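You operate a simulated robot arm through the tools that you are given. There is no shell and no other tool.

The job below is to be done with a simulated robot arm. You get a single attempt, and the scene is never put back.

TASK
Open and drain the oil cell, and back its electrodes right off.
Fine: cell lid on the bench; cell valve shut again; leave the lock ring free. Where these are worked on the way, their far stop is far enough and under half their travel is too little: cell valve.
Where things are to end (x, y in the base frame): cell lid within 6 cm of [25, 20].

Only the result counts: the job must be done as asked and must still hold three seconds after the hand-in. Knocking over, shifting, dropping, spilling or breaking anything else fails it. A push-on lid holds only when it is set on centred and level and pressed home; a screw cap is set on level and turned clockwise until tight.

THE ROBOT
A 6-joint arm with a two-finger parallel gripper, fixed in place. Base frame: the origin is on the floor under the middle of its stand, x ahead of it, y to its left, z up; the work surface is at about z = 90.4. Readings come in cm, rad, newtons and seconds.
With the tool pointing down near the work surface it reaches from about 24 to 64 cm from the base axis. Its first joint turns from -1.152 to 1.152 rad. Payload 2.7 kg.
Tool frame: the origin (TCP) lies between the finger pads and is the grasp point; the fingertips stand 2.3 cm ahead of it; z points along the fingers, y is the line along which they close. Largest opening 9.4 cm; finger width 3.8, thickness 1; the body of the gripper, 5.4 by 9.6 cm, starts 3.9 cm behind the TCP.
Orientation is that of the tool frame in the base frame, as a unit quaternion [x, y, z, w]. With the fingers straight down and closing along the base's y, the tool's x points along the base's -x, its y along +y and its z along -z.

THE INTERFACE
- The arm moves only by the tool nudge_tool. Its argument "commands" is a list of rows, each an object of numbers (a shift or turn left out is 0, a gripper value left out holds the last): "tx", "ty", "tz": the shift along the base's x, y, z in cm; "wx", "wy", "wz": the turn, a rotation vector about the base's x, y, z in rad; "grip": the opening, from 0 (shut) to 1 (fully open). In form: [{"tx": .., "ty": .., "tz": .., "wx": .., "wy": .., "wz": .., "grip": ..}, ...]. A call has 1 to 20 rows; each row shifts and turns the commanded pose from where the row before left it. Each row takes 0.2 s and may step no farther than 5 cm and 0.15 rad from the row before; otherwise, or with a gripper value out of range, the whole call is refused. Where a pose cannot be reached the arm comes as near as it can. A force on the tool above 90 N (or 10 N above the force at the start of the call, whichever is more), or a blocked arm, ends the call early, and 0.2 s more pass. Each finger travels about 4.5 cm/s and halts on what it meets, pressing with about 40 N; the grip force reading is that of the motor and also rises with nothing between the fingers. The clock runs only during rows and for 0.2 s after the last one: add rows that do not move to give the fingers time. It gives the time, the measured TCP pose, the force on the tool (base axes), the opening and the grip force at its end, in the units of the frame above (readings bear some noise), with the torque about the TCP (base axes, N m) and any sound that the robot's microphone picked up.
- Cameras (640 x 400 px; columns grow to the right, rows downward): "scene" is fixed at [7.12, -42.37, 141.42]; the picture's right is [0.82, -0.57, 0.00], its down [-0.28, -0.40, -0.87] and it looks along [0.50, 0.72, -0.49] (base axes); focal length 303 px, centre (320, 200). "wrist" rides on the gripper at [8.6, 1.6, -7.4] in the tool frame; the picture's right is [-0.18, 0.98, 0.00], its down [-0.58, -0.11, -0.81] and it looks along [-0.79, -0.15, 0.59] (tool axes); focal length 243 px, centre (320, 200). There is no depth. A picture from a camera that has moved, and an enlarged one, comes with that camera's place and axes in the base frame and with its lens.
- get_image(camera): a new picture of that camera. The clock stands still meanwhile.
- enlarge(camera, box): a new picture of the part [left, top, right, bottom] of that camera's present view, enlarged. The clock stands still meanwhile.
- finish_job(): hands the job in; it is judged then, once.

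Places have to be worked out from the pictures, the camera data and where the tool is seen. Open the gripper and draw the arm clear of the work before you hand the job in, unless the task says otherwise.

The tools are called after "Request:" by a JSON object that holds its "method" and its "body". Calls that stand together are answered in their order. nudge_tool: Moves the arm, as the interface text tells. Its arguments: {"type":"object","properties":{"commands":{"type":"array"}},"required":["commands"]} The other tools are called the same way: get_image (camera) takes a picture; enlarge (camera, box) takes an enlarged picture of a part of a camera's view; finish_job () hands the job in.

At the start:

```text
time_s: 0.0
tool_pos: [35.22, 7.07, 128.36]
ee_rot: [0.0, 1.0, 0.0, 0.0]
wrist_force: [-0.5, -0.4, 0.5]
wrist_torque: [-0.01, -0.03, -0.01]
gripper_width: 9.41
grasp_force: 0.1
```

scene: 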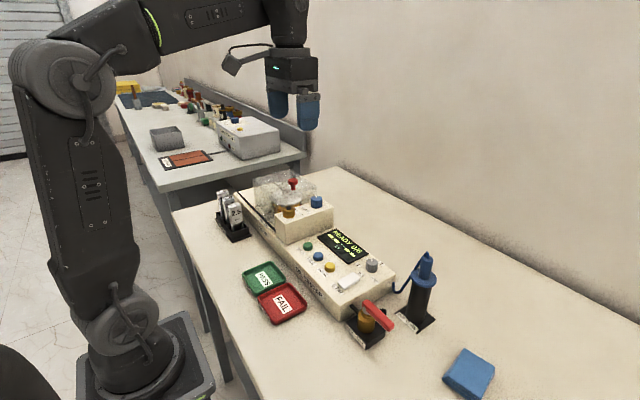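
wrist: 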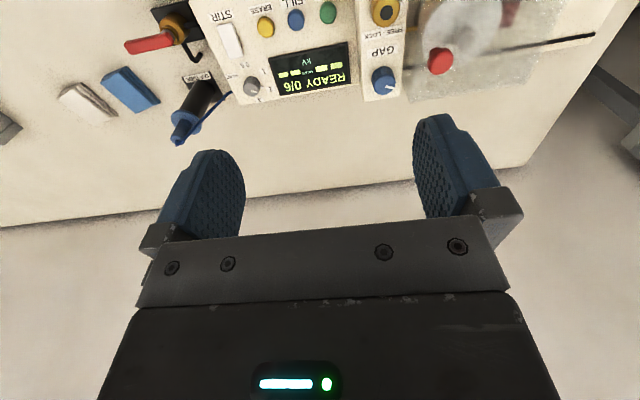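

I'll start by taking enlarged views of the tester to identify the lid, lock ring, gap knob and valve.

Request:
{"method": "enlarge", "body": {"camera": "scene", "box": [200, 150, 360, 250]}}

Request:
{"method": "enlarge", "body": {"camera": "scene", "box": [280, 220, 440, 360]}}

Request:
{"method": "enlarge", "body": {"camera": "wrist", "box": [340, 0, 600, 140]}}

Request:
{"method": "enlarge", "body": {"camera": "wrist", "box": [100, 0, 360, 150]}}

```text
4.00 times, centred on (280, 200) of scene
camera zoom: at [7.12, -42.37, 141.42], right [0.82, -0.57, 0.0], down [-0.28, -0.4, -0.87], along [0.5, 0.72, -0.49], focal length 1211 px, centre (480, 200)
```

zoom: 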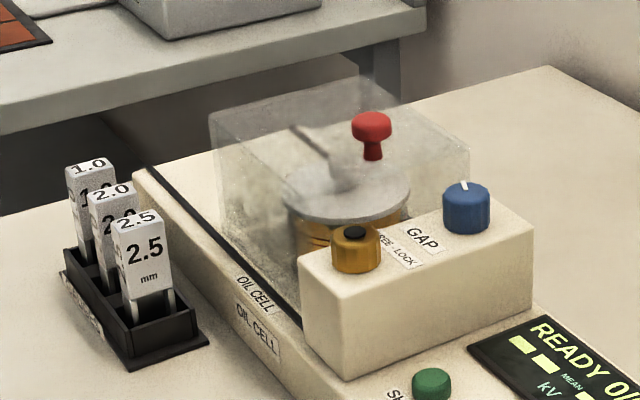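

```text
2.86 times, centred on (360, 290) of scene
camera zoom: at [7.12, -42.37, 141.42], right [0.82, -0.57, 0.0], down [-0.28, -0.4, -0.87], along [0.5, 0.72, -0.49], focal length 865 px, centre (206, -57)
```

zoom: 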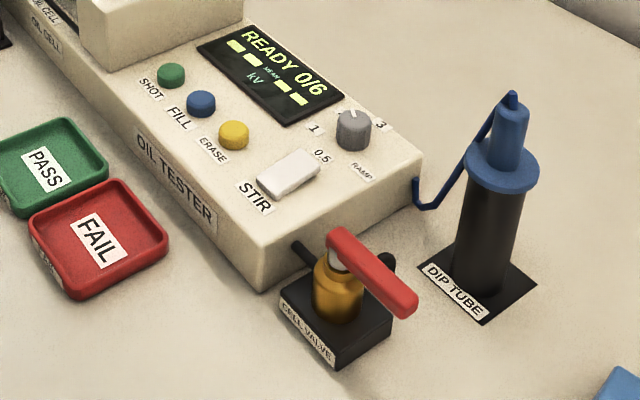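

```text
2.46 times, centred on (470, 70) of wrist
camera zoom: at [26.43, 8.57, 135.88], right [0.18, 0.98, 0.0], down [0.58, -0.11, 0.81], along [0.79, -0.15, -0.59], focal length 597 px, centre (-49, 520)
```

zoom: 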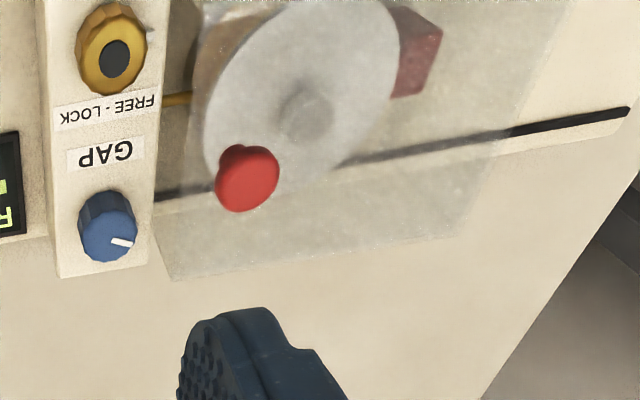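

```text
2.46 times, centred on (230, 75) of wrist
camera zoom: at [26.43, 8.57, 135.88], right [0.18, 0.98, 0.0], down [0.58, -0.11, 0.81], along [0.79, -0.15, -0.59], focal length 597 px, centre (542, 508)
```

zoom: 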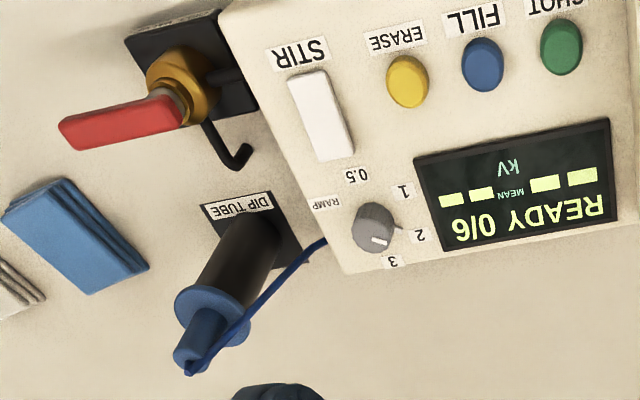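

The red knob of the lid triangulates to about (41.6, 19.6, 107), and the valve to about (35.5, -16.5). I'll move the wrist camera closer to look at the cell.

Request:
{"method": "nudge_tool", "body": {"commands": [{"tx": -3, "ty": 3}, {"tx": -3, "ty": 4, "tz": -2}, {"tx": -2, "ty": 4, "tz": -2}, {}]}}

Request:
{"method": "get_image", "body": {"camera": "wrist"}}

Request:
{"method": "get_image", "body": {"camera": "scene"}}

```text
refused: row 2 steps farther than a row can; nothing moved
```

```text
taken
camera wrist: at [26.43, 8.57, 135.88], right [0.18, 0.98, 0.0], down [0.58, -0.11, 0.81], along [0.79, -0.15, -0.59], focal length 243 px, centre (320, 200)
```

wrist: 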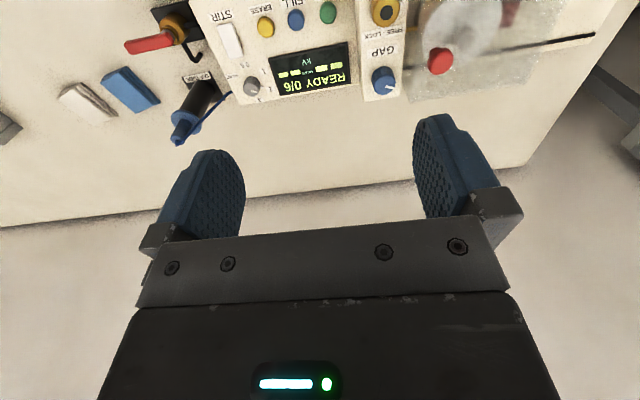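

```text
taken
```

scene: 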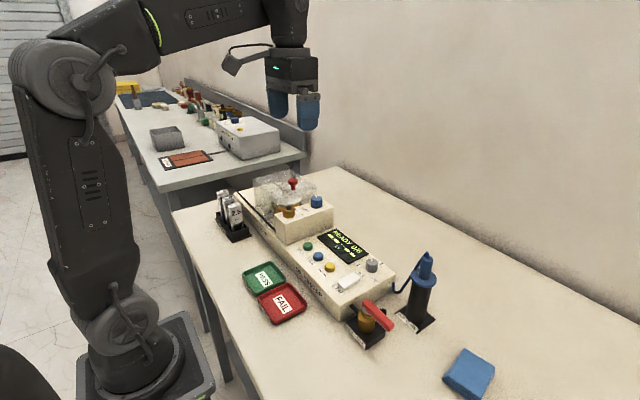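

A row went over the 5 cm limit, so nothing moved. I'll repeat the move with smaller steps.

Request:
{"method": "nudge_tool", "body": {"commands": [{"tx": -3, "ty": 3}, {"tx": -3, "ty": 3, "tz": -2}, {"tx": -2, "ty": 3, "tz": -2}, {"ty": 2, "tz": -2}, {}]}}

Request:
{"method": "get_image", "body": {"camera": "wrist"}}

Request:
{"method": "enlarge", "body": {"camera": "wrist", "box": [200, 0, 456, 160]}}

```text
time_s: 1.2
tool_pos: [27.28, 17.92, 122.24]
ee_rot: [0.0, 1.0, 0.0, 0.001]
wrist_force: [0.6, 0.1, 0.0]
wrist_torque: [0.02, 0.02, -0.01]
gripper_width: 9.39
grasp_force: 0.1
```

```text
taken
camera wrist: at [18.58, 19.59, 129.8], right [0.18, 0.98, 0.0], down [0.58, -0.11, 0.81], along [0.79, -0.15, -0.59], focal length 243 px, centre (320, 200)
```

wrist: 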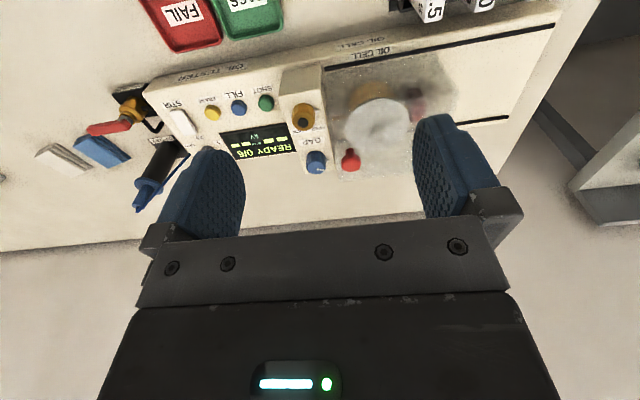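

```text
2.50 times, centred on (328, 80) of wrist
camera zoom: at [18.58, 19.59, 129.8], right [0.18, 0.98, 0.0], down [0.58, -0.11, 0.81], along [0.79, -0.15, -0.59], focal length 606 px, centre (300, 500)
```

zoom: 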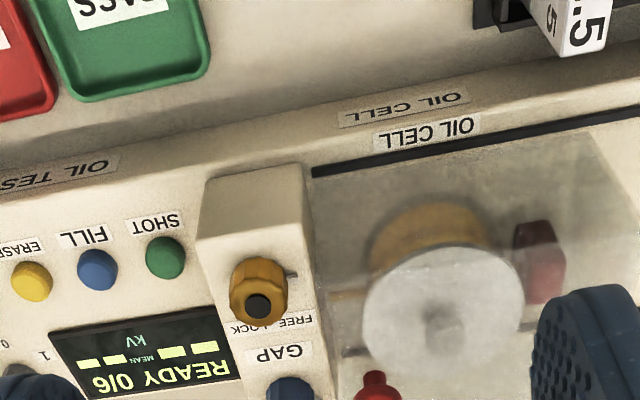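

The red knob sits on a clear hood at z≈107. Inside there is a disc lid at about (41.8, 23.4, 100), and dark rails run along +y, so the hood may slide. I'll enlarge for more detail.

Request:
{"method": "enlarge", "body": {"camera": "scene", "box": [230, 160, 340, 229]}}

Request:
{"method": "enlarge", "body": {"camera": "wrist", "box": [310, 20, 470, 120]}}

Request:
{"method": "enlarge", "body": {"camera": "wrist", "box": [280, 90, 440, 190]}}

Request:
{"method": "enlarge", "body": {"camera": "wrist", "box": [400, 0, 600, 125]}}

```text
5.80 times, centred on (285, 194) of scene
camera zoom: at [7.12, -42.37, 141.42], right [0.82, -0.57, 0.0], down [-0.28, -0.4, -0.87], along [0.5, 0.72, -0.49], focal length 1756 px, centre (523, 232)
```

zoom: 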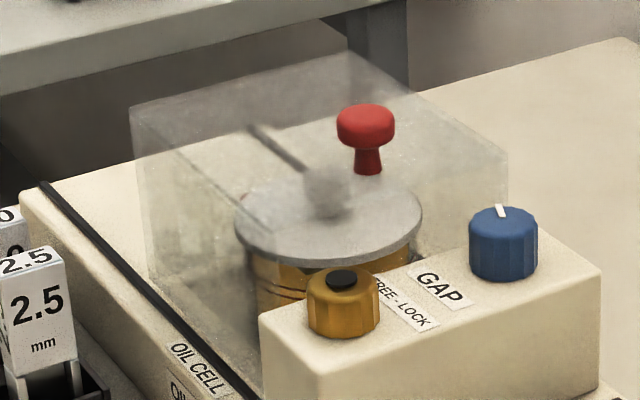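

```text
4.00 times, centred on (390, 70) of wrist
camera zoom: at [18.58, 19.59, 129.8], right [0.18, 0.98, 0.0], down [0.58, -0.11, 0.81], along [0.79, -0.15, -0.59], focal length 970 px, centre (40, 720)
```

zoom: 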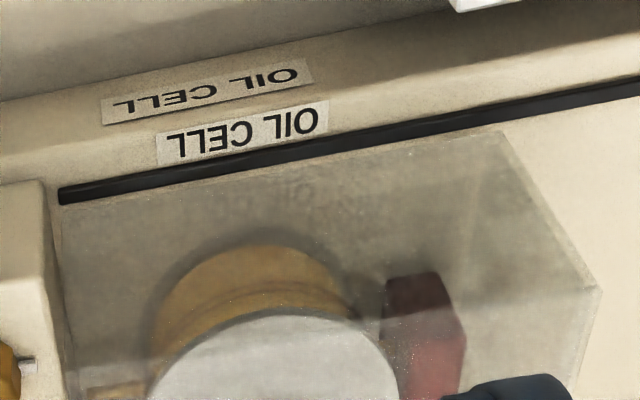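

```text
4.00 times, centred on (360, 140) of wrist
camera zoom: at [18.58, 19.59, 129.8], right [0.18, 0.98, 0.0], down [0.58, -0.11, 0.81], along [0.79, -0.15, -0.59], focal length 970 px, centre (160, 440)
```

zoom: 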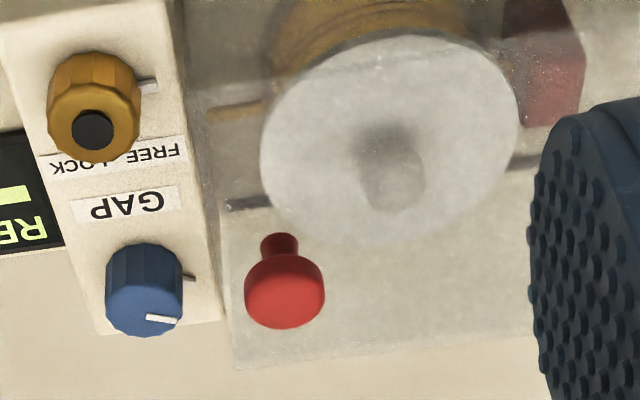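

```text
3.20 times, centred on (500, 62) of wrist
camera zoom: at [18.58, 19.59, 129.8], right [0.18, 0.98, 0.0], down [0.58, -0.11, 0.81], along [0.79, -0.15, -0.59], focal length 776 px, centre (-256, 640)
```

zoom: 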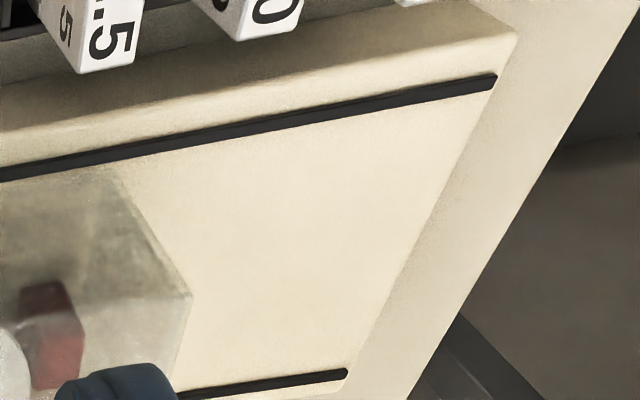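

The hood seems to slide along y on two rails, with its knob at about (41.6, 19.5, 105–108). The GAP knob is at about (45.2, 13.9, 102.5) and the brass lock at about (37, 13.9, 102.3). I'll zoom in on their pointers before touching anything.

Request:
{"method": "enlarge", "body": {"camera": "wrist", "box": [285, 95, 345, 132]}}

Request:
{"method": "enlarge", "body": {"camera": "wrist", "box": [290, 138, 350, 176]}}

Request:
{"method": "enlarge", "body": {"camera": "scene", "box": [275, 185, 335, 222]}}

Request:
{"method": "enlarge", "body": {"camera": "scene", "box": [340, 290, 404, 350]}}

```text
10.67 times, centred on (315, 114) of wrist
camera zoom: at [18.58, 19.59, 129.8], right [0.18, 0.98, 0.0], down [0.58, -0.11, 0.81], along [0.79, -0.15, -0.59], focal length 2588 px, centre (373, 1123)
```

zoom: 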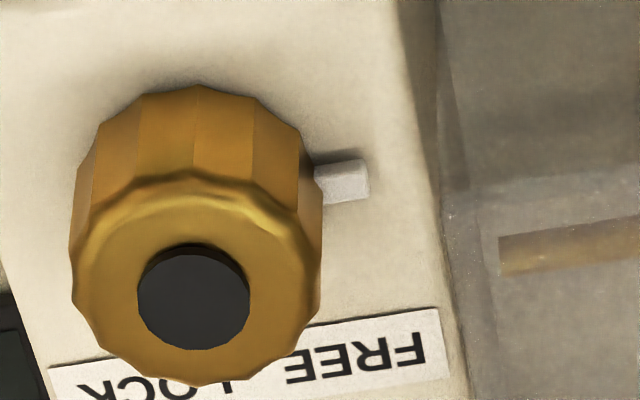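

```text
10.53 times, centred on (320, 157) of wrist
camera zoom: at [18.58, 19.59, 129.8], right [0.18, 0.98, 0.0], down [0.58, -0.11, 0.81], along [0.79, -0.15, -0.59], focal length 2554 px, centre (320, 653)
```

zoom: 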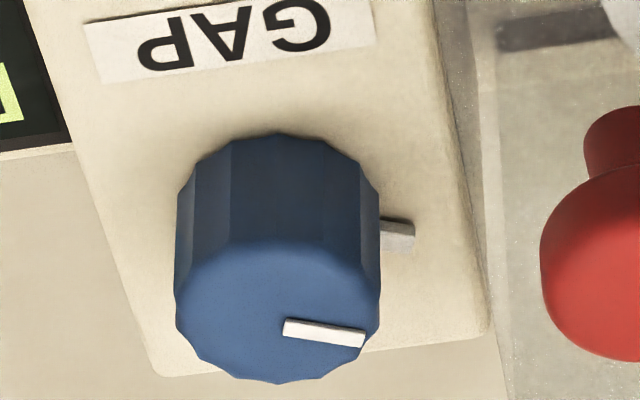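

```text
10.67 times, centred on (305, 204) of scene
camera zoom: at [7.12, -42.37, 141.42], right [0.82, -0.57, 0.0], down [-0.28, -0.4, -0.87], along [0.5, 0.72, -0.49], focal length 3230 px, centre (480, 163)
```

zoom: 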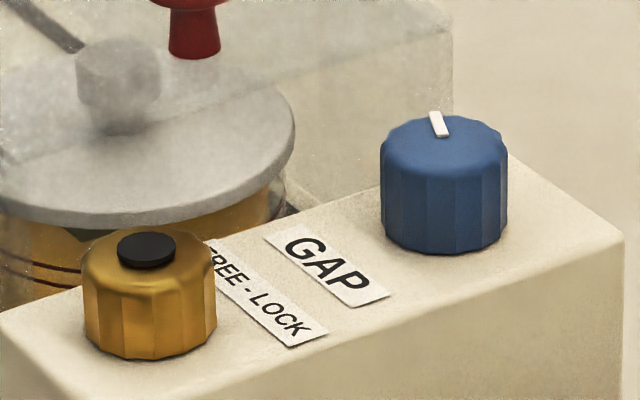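

```text
6.67 times, centred on (372, 320) of scene
camera zoom: at [7.12, -42.37, 141.42], right [0.82, -0.57, 0.0], down [-0.28, -0.4, -0.87], along [0.5, 0.72, -0.49], focal length 2019 px, centre (-27, -600)
```

zoom: 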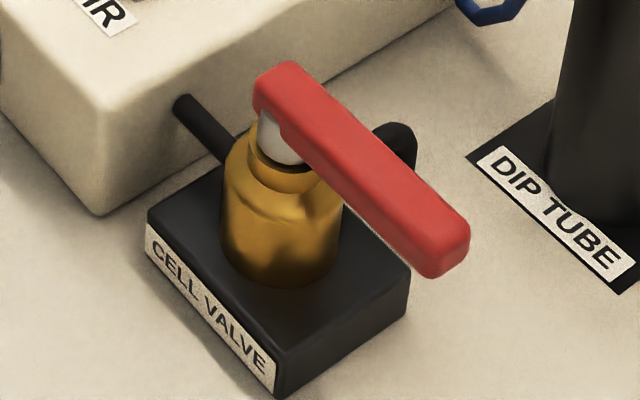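

Next I move above the hood's red knob at about (41.6, 19.5), with the fingers closing along y, and check the alignment from both cameras.

Request:
{"method": "nudge_tool", "body": {"commands": [{"tx": 4.5, "ty": 0.5, "grip": 0.6}, {"tx": 4.5, "ty": 0.5}, {"tx": 3, "ty": 0.5, "tz": -3}, {"tx": 2.3, "ty": 0.1, "tz": -4}, {"tz": -2}, {}]}}

Request:
{"method": "get_image", "body": {"camera": "wrist"}}

Request:
{"method": "enlarge", "body": {"camera": "scene", "box": [210, 110, 370, 210]}}

```text
time_s: 2.6
tool_pos: [41.52, 19.59, 113.33]
ee_rot: [-0.001, 1.0, 0.0, 0.0]
wrist_force: [-0.4, 0.3, -0.4]
wrist_torque: [0.02, -0.02, -0.02]
gripper_width: 5.64
grasp_force: 0.0
```

```text
taken
camera wrist: at [32.74, 21.21, 120.87], right [0.18, 0.98, 0.0], down [0.58, -0.11, 0.81], along [0.79, -0.15, -0.59], focal length 243 px, centre (320, 200)
```

wrist: 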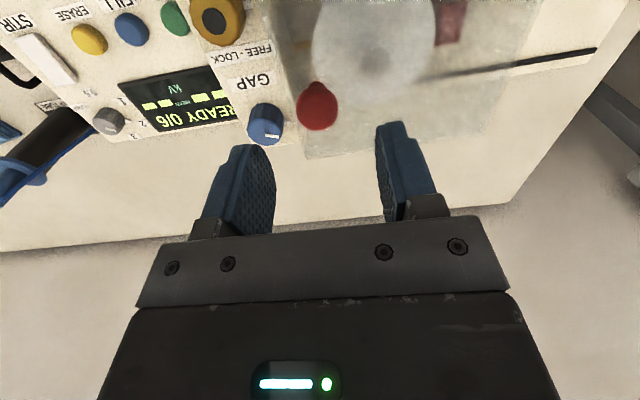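

```text
4.00 times, centred on (290, 160) of scene
camera zoom: at [7.12, -42.37, 141.42], right [0.82, -0.57, 0.0], down [-0.28, -0.4, -0.87], along [0.5, 0.72, -0.49], focal length 1211 px, centre (440, 360)
```

zoom: 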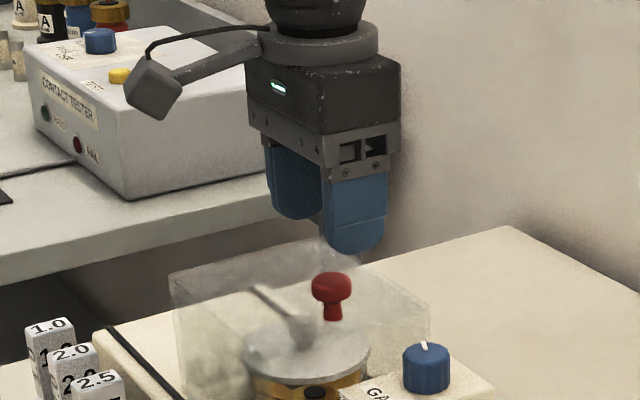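

The knob is centred under the fingers at about (41.4, 19.4). I descend to z≈107.9, which keeps the tips just above the hood top, and close on the cap.

Request:
{"method": "nudge_tool", "body": {"commands": [{"tz": -2.5}, {"tz": -2}, {"tz": -0.9}, {}]}}

Request:
{"method": "enlarge", "body": {"camera": "scene", "box": [230, 130, 358, 210]}}

```text
time_s: 3.6
tool_pos: [41.5, 19.47, 108.06]
ee_rot: [0.0, 1.0, -0.001, 0.0]
wrist_force: [-0.1, 0.5, -0.7]
wrist_torque: [0.01, -0.01, 0.02]
gripper_width: 5.67
grasp_force: 0.0
```

```text
5.00 times, centred on (294, 170) of scene
camera zoom: at [7.12, -42.37, 141.42], right [0.82, -0.57, 0.0], down [-0.28, -0.4, -0.87], along [0.5, 0.72, -0.49], focal length 1514 px, centre (450, 350)
```

zoom: 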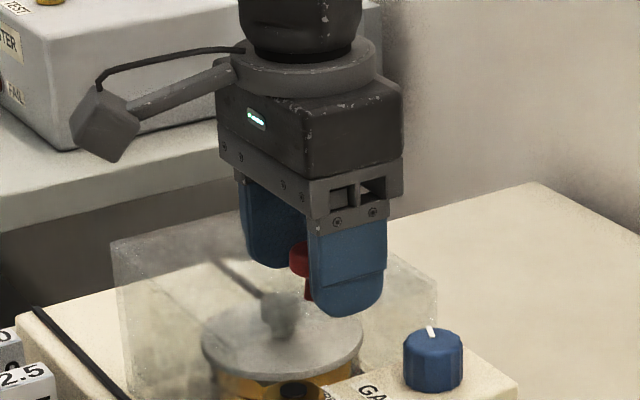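

The fingers straddle the knob with no contact. I close on it and try a small +y slide.

Request:
{"method": "nudge_tool", "body": {"commands": [{"grip": 0.2}, {}, {}, {"ty": 0.5}, {"ty": 0.5}, {}]}}

Request:
{"method": "get_image", "body": {"camera": "scene"}}

```text
time_s: 5.0
tool_pos: [41.57, 20.63, 108.01]
ee_rot: [-0.002, 1.0, 0.0, 0.0]
wrist_force: [-3.3, -0.3, 4.1]
wrist_torque: [-0.02, 0.02, -0.03]
gripper_width: 2.5
grasp_force: 44.6
```

```text
taken
```

scene: 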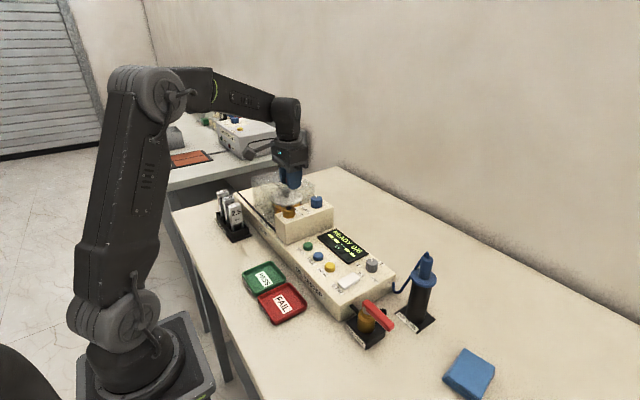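

The grip holds at 2.5 cm and the hood moves freely. I keep sliding toward +y in small steps.

Request:
{"method": "nudge_tool", "body": {"commands": [{"ty": 0.8}, {"ty": 0.8}, {"ty": 0.8}, {"ty": 0.8}, {"ty": 0.8}, {"ty": 0.8}, {"ty": 0.8}, {"ty": 0.8}, {"ty": 0.8}, {"ty": 0.8}, {}]}}

Request:
{"method": "enlarge", "body": {"camera": "scene", "box": [200, 130, 360, 230]}}

```text
time_s: 7.4
tool_pos: [41.59, 28.61, 108.0]
ee_rot: [0.001, 1.0, 0.0, 0.001]
wrist_force: [7.7, -0.3, -4.6]
wrist_torque: [-0.06, -0.61, 0.02]
gripper_width: 2.5
grasp_force: 44.8
```

```text
4.00 times, centred on (280, 180) of scene
camera zoom: at [7.15, -42.37, 141.42], right [0.82, -0.57, 0.0], down [-0.28, -0.4, -0.87], along [0.5, 0.72, -0.49], focal length 1211 px, centre (480, 280)
```

zoom: 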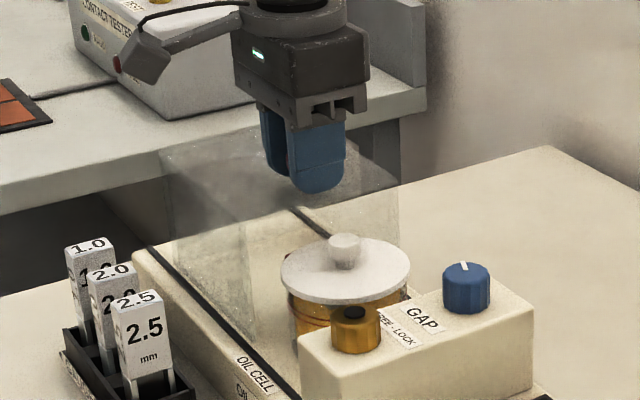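

The hood has travelled about 9 cm and the cell lid is emerging. I continue gently to the end of the rail.

Request:
{"method": "nudge_tool", "body": {"commands": [{"ty": 0.6, "tx": 0.03}, {"ty": 0.6, "tx": 0.03}, {"ty": 0.6, "tx": 0.03}, {"ty": 0.5}, {"ty": 0.5}, {"ty": 0.4}, {}]}}

Request:
{"method": "enlarge", "body": {"camera": "scene", "box": [200, 130, 360, 230]}}

```text
time_s: 9.0
tool_pos: [41.51, 31.91, 107.97]
ee_rot: [-0.001, 1.0, 0.0, -0.001]
wrist_force: [-5.6, 0.2, -4.1]
wrist_torque: [-0.05, -0.37, 0.1]
gripper_width: 2.52
grasp_force: 44.8
```

```text
4.00 times, centred on (280, 180) of scene
camera zoom: at [7.11, -42.37, 141.42], right [0.82, -0.57, 0.0], down [-0.28, -0.4, -0.87], along [0.5, 0.72, -0.49], focal length 1211 px, centre (480, 280)
```

zoom: 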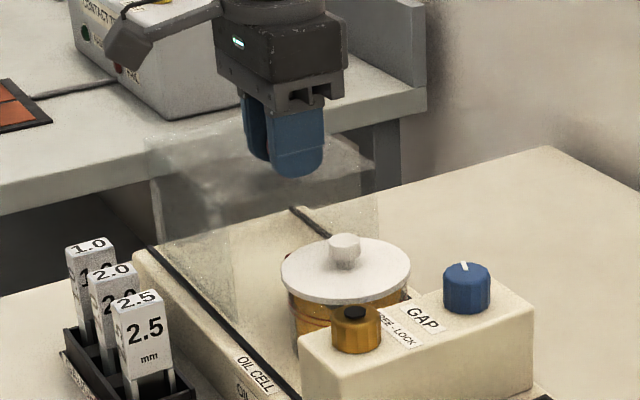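

There's no stop yet after about 12.4 cm. I push a little further in fine steps.

Request:
{"method": "nudge_tool", "body": {"commands": [{"ty": 0.3}, {"ty": 0.3}, {"ty": 0.3}, {"ty": 0.3}, {}]}}

Request:
{"method": "enlarge", "body": {"camera": "scene", "box": [200, 130, 360, 230]}}

```text
time_s: 10.2
tool_pos: [41.46, 32.24, 107.94]
ee_rot: [0.001, 1.0, -0.008, -0.004]
wrist_force: [-18.8, -53.8, 3.2]
wrist_torque: [-0.57, -0.4, -0.12]
gripper_width: 2.52
grasp_force: 44.9
```

```text
4.00 times, centred on (280, 180) of scene
camera zoom: at [7.05, -42.55, 141.37], right [0.82, -0.57, 0.0], down [-0.28, -0.4, -0.87], along [0.5, 0.72, -0.49], focal length 1211 px, centre (480, 280)
```

zoom: 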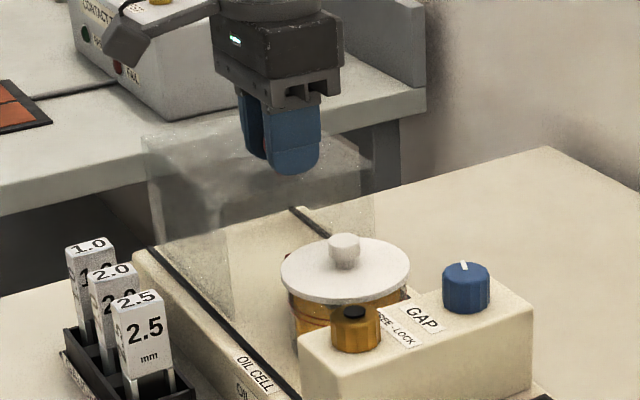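

It hit the end stop at knob y≈32.2, giving 12.7 cm of travel. I relieve the push, open the gripper and lift clear.

Request:
{"method": "nudge_tool", "body": {"commands": [{"ty": -0.5}, {"ty": -0.5}, {"grip": 0.5}, {}, {}, {"tz": 2}, {"tz": 3}, {"tz": 3}, {"tz": 3}, {}]}}

Request:
{"method": "get_image", "body": {"camera": "scene"}}

Request:
{"method": "get_image", "body": {"camera": "wrist"}}

```text
time_s: 12.4
tool_pos: [41.48, 32.12, 119.04]
ee_rot: [-0.001, 1.0, 0.001, 0.001]
wrist_force: [-0.1, -0.4, -0.8]
wrist_torque: [-0.02, -0.01, 0.01]
gripper_width: 4.71
grasp_force: 0.1
```

```text
taken
```

scene: 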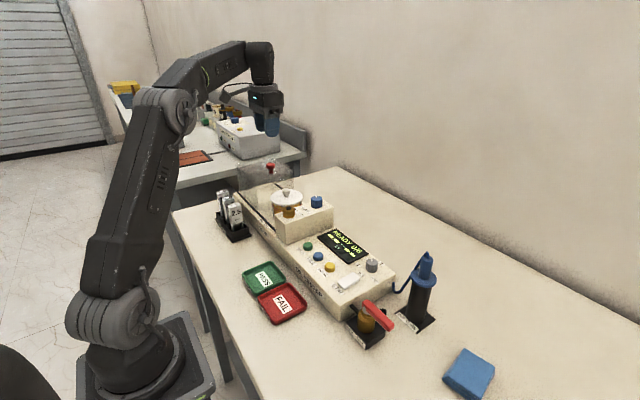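

```text
taken
camera wrist: at [32.7, 33.73, 126.58], right [0.18, 0.98, 0.0], down [0.58, -0.11, 0.81], along [0.79, -0.15, -0.59], focal length 243 px, centre (320, 200)
```

wrist: 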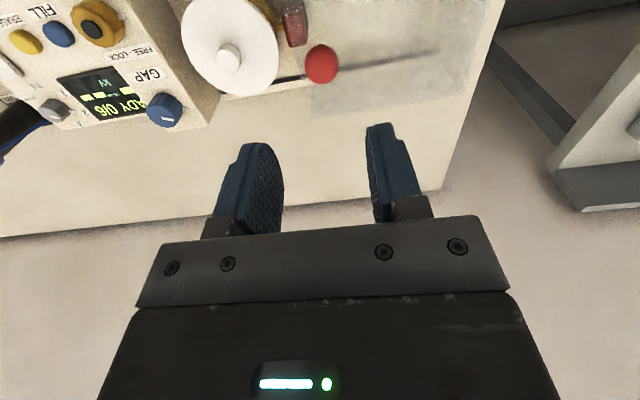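

The hood is open. I zoom on the lid to see its knob and how it is secured.

Request:
{"method": "enlarge", "body": {"camera": "wrist", "box": [160, 0, 340, 112]}}

Request:
{"method": "enlarge", "body": {"camera": "scene", "box": [250, 180, 330, 230]}}

```text
3.56 times, centred on (250, 56) of wrist
camera zoom: at [32.7, 33.73, 126.58], right [0.18, 0.98, 0.0], down [0.58, -0.11, 0.81], along [0.79, -0.15, -0.59], focal length 863 px, centre (569, 712)
```

zoom: 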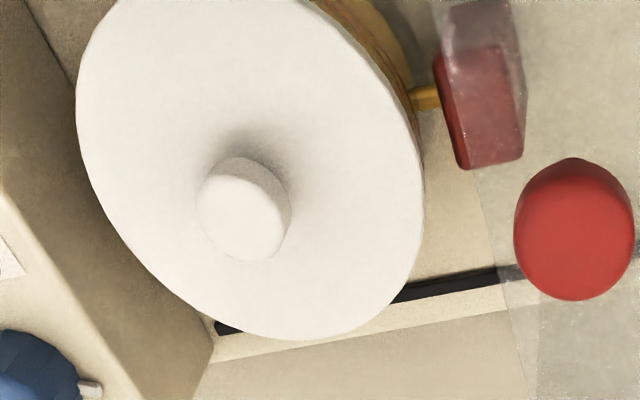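

```text
8.00 times, centred on (290, 205) of scene
camera zoom: at [7.12, -42.37, 141.42], right [0.82, -0.57, 0.0], down [-0.28, -0.4, -0.87], along [0.5, 0.72, -0.49], focal length 2423 px, centre (560, 160)
```

zoom: 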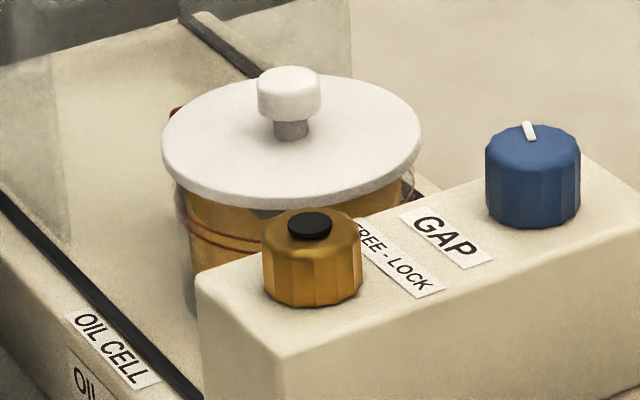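

The lid knob triangulates to about (41.55, 23.46), cap z≈102–103.6, and the lid top is at z≈100.8. I go above it and then down to grasp.

Request:
{"method": "nudge_tool", "body": {"commands": [{"ty": -4.4}, {"ty": -4.25, "tx": 0.05}, {"tz": -4}, {"tz": -4}, {"tz": -3}, {}]}}

Request:
{"method": "enlarge", "body": {"camera": "scene", "box": [240, 150, 336, 210]}}

Request:
{"method": "get_image", "body": {"camera": "wrist"}}

```text
time_s: 13.8
tool_pos: [41.41, 23.27, 107.96]
ee_rot: [0.0, 1.0, 0.0, 0.0]
wrist_force: [0.2, -0.2, 0.5]
wrist_torque: [0.0, 0.01, 0.0]
gripper_width: 4.69
grasp_force: 0.0
```

```text
6.67 times, centred on (288, 180) of scene
camera zoom: at [7.12, -42.37, 141.42], right [0.82, -0.57, 0.0], down [-0.28, -0.4, -0.87], along [0.5, 0.72, -0.49], focal length 2019 px, centre (533, 333)
```

zoom: 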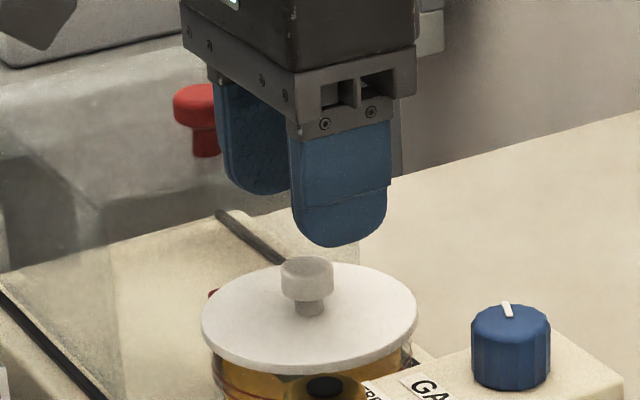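

```text
taken
camera wrist: at [32.74, 24.9, 115.53], right [0.18, 0.98, 0.0], down [0.58, -0.11, 0.81], along [0.79, -0.15, -0.59], focal length 243 px, centre (320, 200)
```

wrist: 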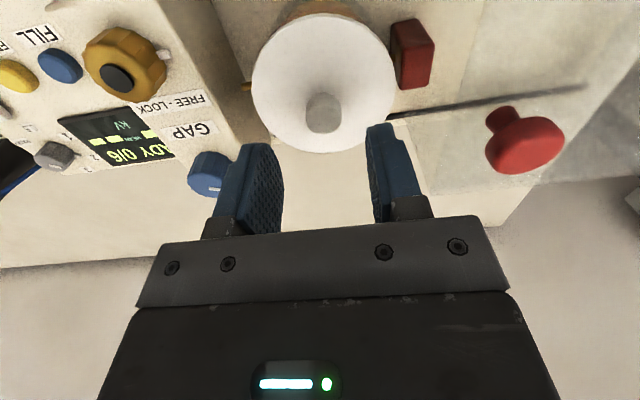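

It's aligned. I lower to z≈103.9 and close on the lid knob.

Request:
{"method": "nudge_tool", "body": {"commands": [{"tz": -2, "tx": 0.1, "ty": 0.15}, {"tz": -1.4}, {"tz": -0.7}, {}, {"grip": 0.15}, {}, {}, {}]}}

Request:
{"method": "enlarge", "body": {"camera": "scene", "box": [240, 150, 336, 210]}}

```text
time_s: 15.6
tool_pos: [41.54, 23.41, 103.78]
ee_rot: [-0.001, 1.0, 0.0, -0.001]
wrist_force: [0.1, -0.6, 0.1]
wrist_torque: [-0.02, -0.01, -0.02]
gripper_width: 2.02
grasp_force: 40.1
```

```text
6.67 times, centred on (288, 180) of scene
camera zoom: at [7.12, -42.37, 141.42], right [0.82, -0.57, 0.0], down [-0.28, -0.4, -0.87], along [0.5, 0.72, -0.49], focal length 2019 px, centre (533, 333)
```

zoom: 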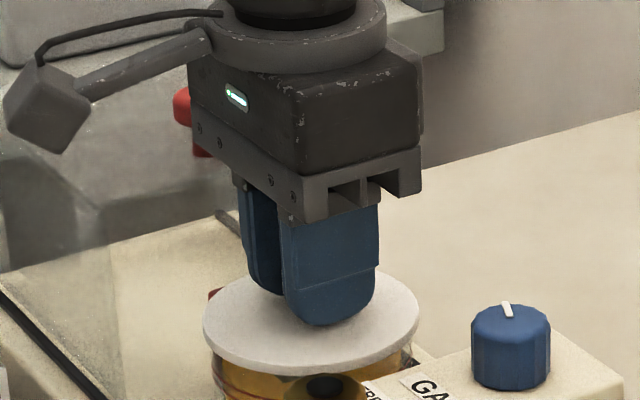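

The grip is firm at 2.0 cm on the knob. I lift slowly straight up and watch the force.

Request:
{"method": "nudge_tool", "body": {"commands": [{"tz": 0.3}, {"tz": 0.3}, {"tz": 0.4}, {"tz": 0.5}, {}]}}

Request:
{"method": "enlarge", "body": {"camera": "scene", "box": [240, 150, 336, 210]}}

```text
time_s: 16.8
tool_pos: [41.82, 23.38, 105.3]
ee_rot: [0.0, 1.0, 0.0, -0.001]
wrist_force: [-1.2, -0.3, -0.2]
wrist_torque: [-0.01, 0.0, 0.01]
gripper_width: 2.02
grasp_force: 40.0
```

```text
6.67 times, centred on (288, 180) of scene
camera zoom: at [7.12, -42.37, 141.42], right [0.82, -0.57, 0.0], down [-0.28, -0.4, -0.87], along [0.5, 0.72, -0.49], focal length 2019 px, centre (533, 333)
```

zoom: 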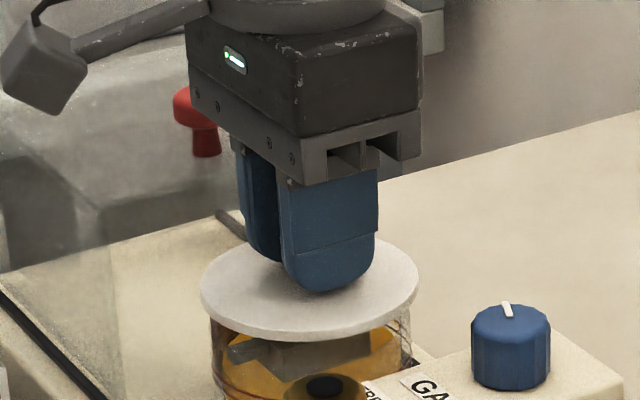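

The lid came off cleanly with little force. I raise it well clear and then look at the underside and the open cell.

Request:
{"method": "nudge_tool", "body": {"commands": [{"tz": 0.8}, {"tz": 1.2}, {"tz": 2}, {"tz": 2}, {"tz": 2}, {"tz": 2}, {}]}}

Request:
{"method": "enlarge", "body": {"camera": "scene", "box": [230, 120, 358, 220]}}

Request:
{"method": "get_image", "body": {"camera": "wrist"}}

```text
time_s: 18.4
tool_pos: [41.75, 23.56, 115.53]
ee_rot: [-0.001, 1.0, -0.001, 0.0]
wrist_force: [0.0, 0.7, -1.1]
wrist_torque: [0.01, 0.02, 0.05]
gripper_width: 2.01
grasp_force: 40.4
```

```text
4.00 times, centred on (294, 170) of scene
camera zoom: at [7.12, -42.37, 141.42], right [0.82, -0.57, 0.0], down [-0.28, -0.4, -0.87], along [0.5, 0.72, -0.49], focal length 1211 px, centre (424, 320)
```

zoom: 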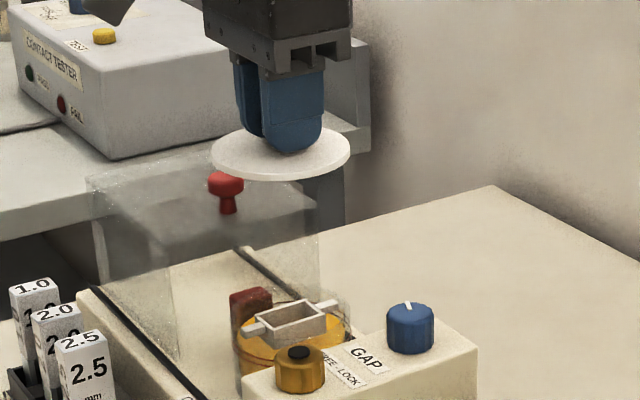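

```text
taken
camera wrist: at [32.94, 25.17, 123.01], right [0.18, 0.98, 0.0], down [0.58, -0.11, 0.81], along [0.79, -0.15, -0.59], focal length 243 px, centre (320, 200)
```

wrist: 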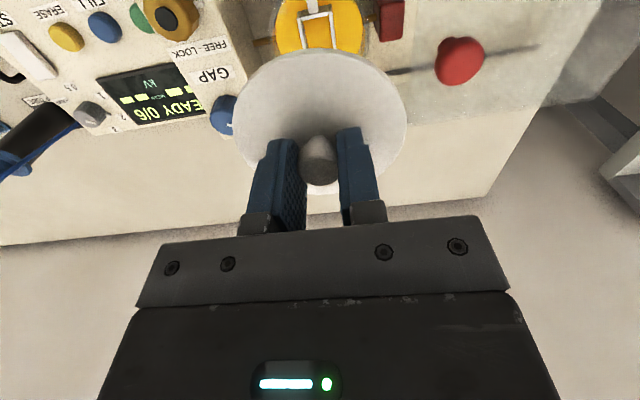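

The lid is a flat disc with nothing below it, held level. I carry it over to (25, 20).

Request:
{"method": "nudge_tool", "body": {"commands": [{"tx": -3.5, "ty": -0.7}, {"tx": -3.5, "ty": -0.7}, {"tx": -3.5, "ty": -0.7}, {"tx": -3.5, "ty": -0.7}, {"tx": -2.7, "ty": -0.7}, {}]}}

Request:
{"method": "get_image", "body": {"camera": "scene"}}

Request:
{"method": "get_image", "body": {"camera": "wrist"}}

```text
time_s: 19.8
tool_pos: [24.99, 19.93, 115.37]
ee_rot: [-0.001, 1.0, 0.001, 0.001]
wrist_force: [-0.2, -0.6, -0.9]
wrist_torque: [0.03, 0.0, -0.01]
gripper_width: 2.01
grasp_force: 40.4
```

```text
taken
```

scene: 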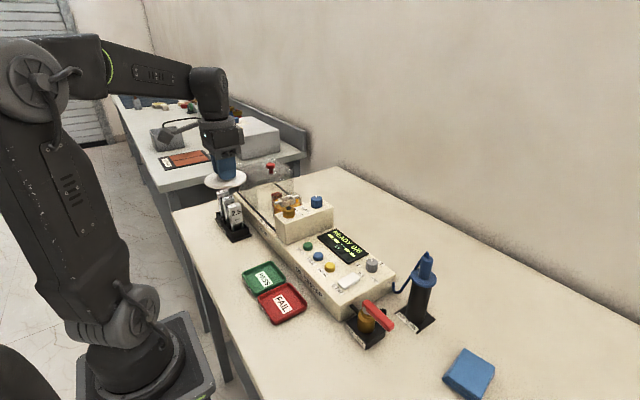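

```text
taken
camera wrist: at [16.11, 21.49, 122.88], right [0.18, 0.98, 0.0], down [0.58, -0.11, 0.81], along [0.79, -0.15, -0.59], focal length 243 px, centre (320, 200)
```

wrist: 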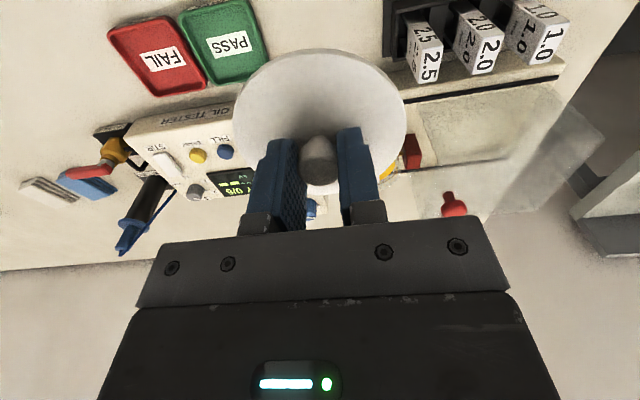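

The spot is free between the PASS tray (y<13) and the gauge tray (y>26). I lower straight down, slowing near the bench.

Request:
{"method": "nudge_tool", "body": {"commands": [{"tz": -4, "ty": -0.3}, {"tz": -4}, {"tz": -4}, {"tz": -3.5}, {"tz": -2}, {"tz": -1}, {}]}}

Request:
{"method": "enlarge", "body": {"camera": "scene", "box": [170, 170, 330, 320]}}

```text
time_s: 21.4
tool_pos: [25.02, 19.52, 96.97]
ee_rot: [0.0, 1.0, 0.0, 0.0]
wrist_force: [-0.1, 0.6, -0.3]
wrist_torque: [0.02, 0.02, 0.02]
gripper_width: 2.01
grasp_force: 39.3
```

```text
2.67 times, centred on (250, 245) of scene
camera zoom: at [7.12, -42.37, 141.42], right [0.82, -0.57, 0.0], down [-0.28, -0.4, -0.87], along [0.5, 0.72, -0.49], focal length 808 px, centre (507, 80)
```

zoom: 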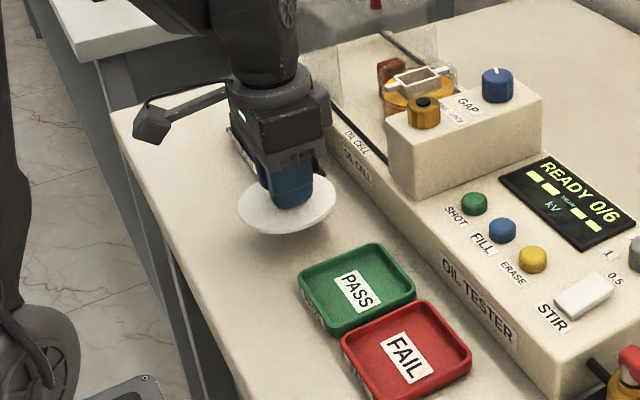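

The lid hovers a few cm above the bench. I lower it in small steps until contact shows in the force.

Request:
{"method": "nudge_tool", "body": {"commands": [{"tz": -0.5}, {"tz": -0.5}, {"tz": -0.4}, {"tz": -0.3}, {"tz": -0.3}, {}]}}

Request:
{"method": "enlarge", "body": {"camera": "scene", "box": [190, 190, 290, 260]}}

```text
time_s: 22.8
tool_pos: [25.09, 19.73, 94.82]
ee_rot: [-0.001, 1.0, 0.0, 0.0]
wrist_force: [0.7, -0.1, -1.4]
wrist_torque: [-0.01, -0.01, 0.0]
gripper_width: 2.01
grasp_force: 40.1
```

```text
5.71 times, centred on (240, 225) of scene
camera zoom: at [7.12, -42.37, 141.42], right [0.82, -0.57, 0.0], down [-0.28, -0.4, -0.87], along [0.5, 0.72, -0.49], focal length 1731 px, centre (777, 57)
```

zoom: 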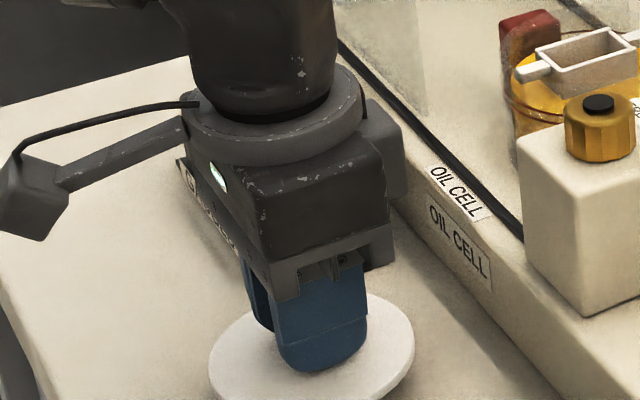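

Request:
{"method": "nudge_tool", "body": {"commands": [{"tz": -0.2}, {"tz": -0.2}, {"tz": -0.15}, {}]}}

Request:
{"method": "enlarge", "body": {"camera": "scene", "box": [190, 210, 290, 280]}}

```text
time_s: 23.8
tool_pos: [25.01, 19.61, 94.3]
ee_rot: [-0.001, 1.0, 0.0, 0.0]
wrist_force: [0.3, -0.2, -0.5]
wrist_torque: [-0.03, -0.01, 0.01]
gripper_width: 2.01
grasp_force: 40.0
```

```text
5.71 times, centred on (240, 245) of scene
camera zoom: at [7.12, -42.37, 141.42], right [0.82, -0.57, 0.0], down [-0.28, -0.4, -0.87], along [0.5, 0.72, -0.49], focal length 1731 px, centre (777, -57)
```

zoom: 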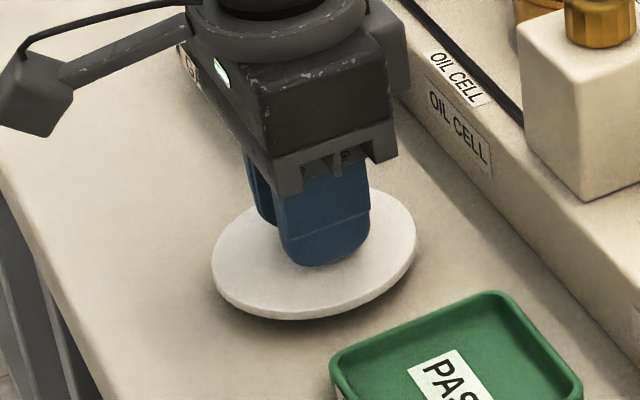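

No contact yet and the shadow shows a small gap. I continue down in 0.12 cm steps.

Request:
{"method": "nudge_tool", "body": {"commands": [{"tz": -0.15}, {"tz": -0.15}, {"tz": -0.1}, {}]}}

Request:
{"method": "enlarge", "body": {"camera": "scene", "box": [210, 240, 274, 280]}}

```text
time_s: 24.8
tool_pos: [25.06, 19.64, 93.81]
ee_rot: [-0.002, 1.0, 0.0, 0.0]
wrist_force: [0.0, -0.2, -0.5]
wrist_torque: [0.02, 0.01, -0.03]
gripper_width: 2.02
grasp_force: 39.6
```

```text
10.00 times, centred on (242, 260) of scene
camera zoom: at [7.12, -42.37, 141.42], right [0.82, -0.57, 0.0], down [-0.28, -0.4, -0.87], along [0.5, 0.72, -0.49], focal length 3028 px, centre (1100, -400)
```

zoom: 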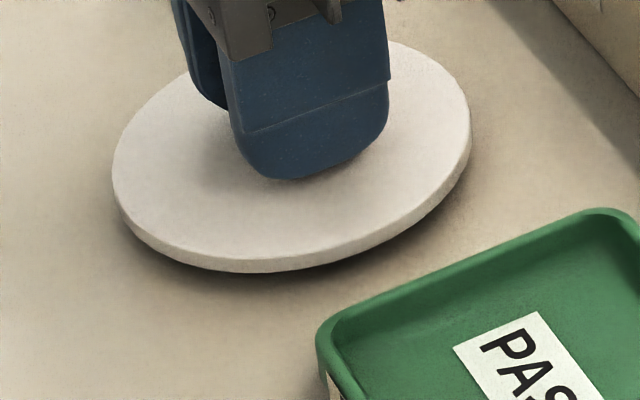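

Request:
{"method": "nudge_tool", "body": {"commands": [{"tz": -0.1}, {"tz": -0.1}, {"tz": -0.1}, {}]}}

Request:
{"method": "enlarge", "body": {"camera": "scene", "box": [210, 240, 274, 280]}}

```text
time_s: 25.8
tool_pos: [25.02, 19.6, 93.44]
ee_rot: [-0.001, 1.0, 0.0, 0.0]
wrist_force: [0.0, 0.1, -0.6]
wrist_torque: [-0.03, -0.02, -0.01]
gripper_width: 2.03
grasp_force: 40.4
```

```text
10.00 times, centred on (242, 260) of scene
camera zoom: at [7.12, -42.37, 141.42], right [0.82, -0.57, 0.0], down [-0.28, -0.4, -0.87], along [0.5, 0.72, -0.49], focal length 3028 px, centre (1100, -400)
```

zoom: 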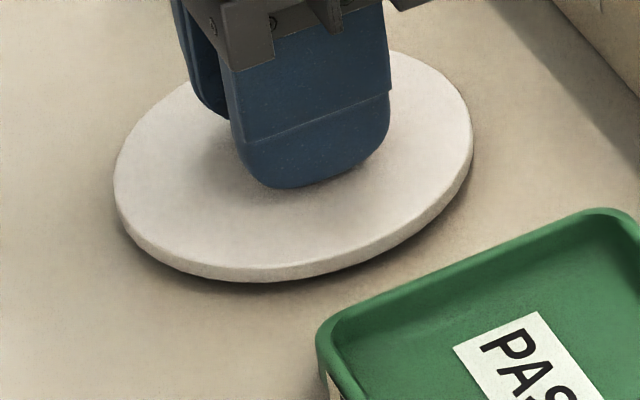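

Request:
{"method": "nudge_tool", "body": {"commands": [{"tz": -0.1}, {"tz": -0.1}, {}]}}

Request:
{"method": "enlarge", "body": {"camera": "scene", "box": [210, 240, 274, 280]}}

```text
time_s: 26.6
tool_pos: [24.97, 19.75, 93.36]
ee_rot: [-0.001, 1.0, 0.0, 0.0]
wrist_force: [-0.7, -0.7, -1.1]
wrist_torque: [-0.01, -0.01, 0.01]
gripper_width: 2.05
grasp_force: 39.9
```

```text
10.00 times, centred on (242, 260) of scene
camera zoom: at [7.12, -42.37, 141.42], right [0.82, -0.57, 0.0], down [-0.28, -0.4, -0.87], along [0.5, 0.72, -0.49], focal length 3028 px, centre (1100, -400)
```

zoom: 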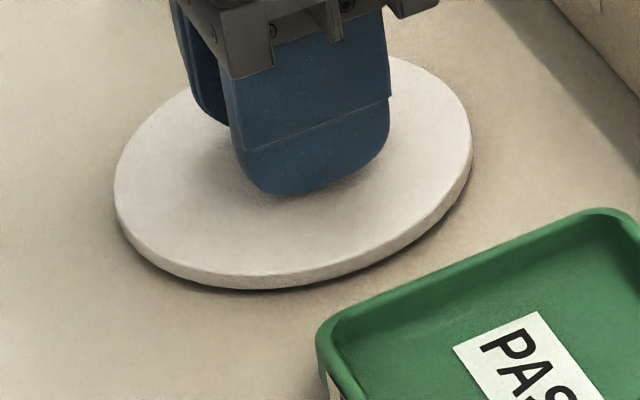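

Request:
{"method": "nudge_tool", "body": {"commands": [{"tz": -0.1}, {"tz": -0.1}, {}]}}

Request:
{"method": "enlarge", "body": {"camera": "scene", "box": [210, 240, 274, 280]}}

```text
time_s: 27.4
tool_pos: [25.07, 19.67, 93.21]
ee_rot: [-0.001, 1.0, 0.001, 0.0]
wrist_force: [-0.2, 1.0, 0.4]
wrist_torque: [-0.01, -0.03, 0.0]
gripper_width: 2.0
grasp_force: 39.9
```

```text
10.00 times, centred on (242, 260) of scene
camera zoom: at [7.12, -42.37, 141.42], right [0.82, -0.57, 0.0], down [-0.28, -0.4, -0.87], along [0.5, 0.72, -0.49], focal length 3028 px, centre (1100, -400)
```

zoom: 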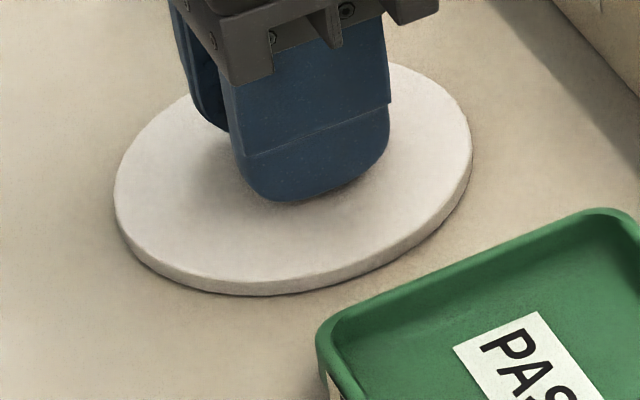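

The gap is nearly closed. Two more fine steps should bring contact.

Request:
{"method": "nudge_tool", "body": {"commands": [{"tz": -0.08}, {"tz": -0.08}, {}]}}

Request:
{"method": "enlarge", "body": {"camera": "scene", "box": [210, 240, 274, 280]}}

```text
time_s: 28.2
tool_pos: [25.02, 19.67, 93.16]
ee_rot: [-0.001, 1.0, 0.001, 0.0]
wrist_force: [-7.4, -1.7, 22.4]
wrist_torque: [-0.07, 0.33, 0.03]
gripper_width: 2.04
grasp_force: 39.5
```

```text
10.00 times, centred on (242, 260) of scene
camera zoom: at [7.09, -42.39, 141.41], right [0.82, -0.57, 0.0], down [-0.28, -0.4, -0.87], along [0.5, 0.72, -0.49], focal length 3028 px, centre (1100, -400)
```

zoom: 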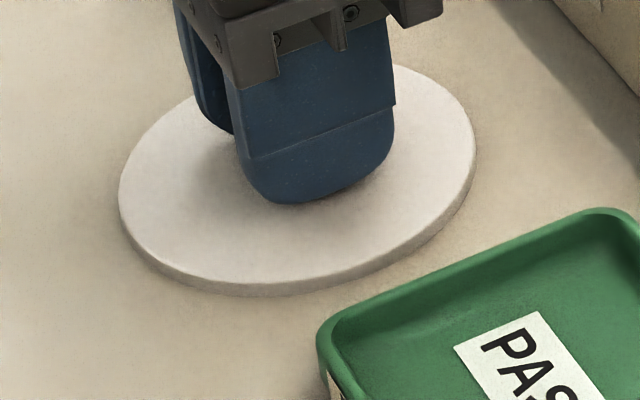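

Contact shows as 22 N upward, so the lid is on the bench. I ease up slightly, open the fingers and retreat straight up.

Request:
{"method": "nudge_tool", "body": {"commands": [{"tz": 0.1}, {"grip": 0.4}, {}, {}, {"tz": 1}, {"tz": 2}, {"tz": 4}, {"tz": 4.5}, {"tz": 4.5}, {"tz": 4}, {}]}}

Request:
{"method": "get_image", "body": {"camera": "scene"}}

Request:
{"method": "get_image", "body": {"camera": "wrist"}}

```text
time_s: 30.6
tool_pos: [24.81, 19.69, 112.91]
ee_rot: [0.0, 1.0, 0.001, 0.0]
wrist_force: [0.0, 0.1, 0.2]
wrist_torque: [-0.02, -0.02, -0.03]
gripper_width: 3.75
grasp_force: 0.0
```

```text
taken
```

scene: 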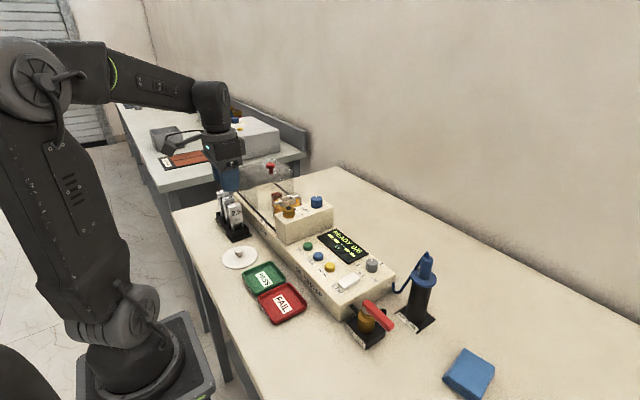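

```text
taken
camera wrist: at [16.08, 21.33, 120.45], right [0.18, 0.98, 0.0], down [0.58, -0.11, 0.81], along [0.79, -0.15, -0.59], focal length 243 px, centre (320, 200)
```

wrist: 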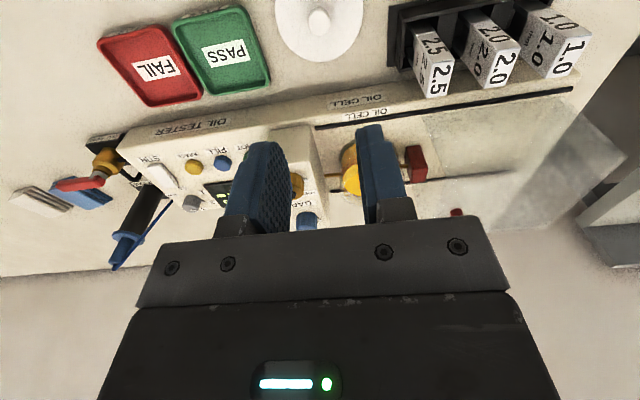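

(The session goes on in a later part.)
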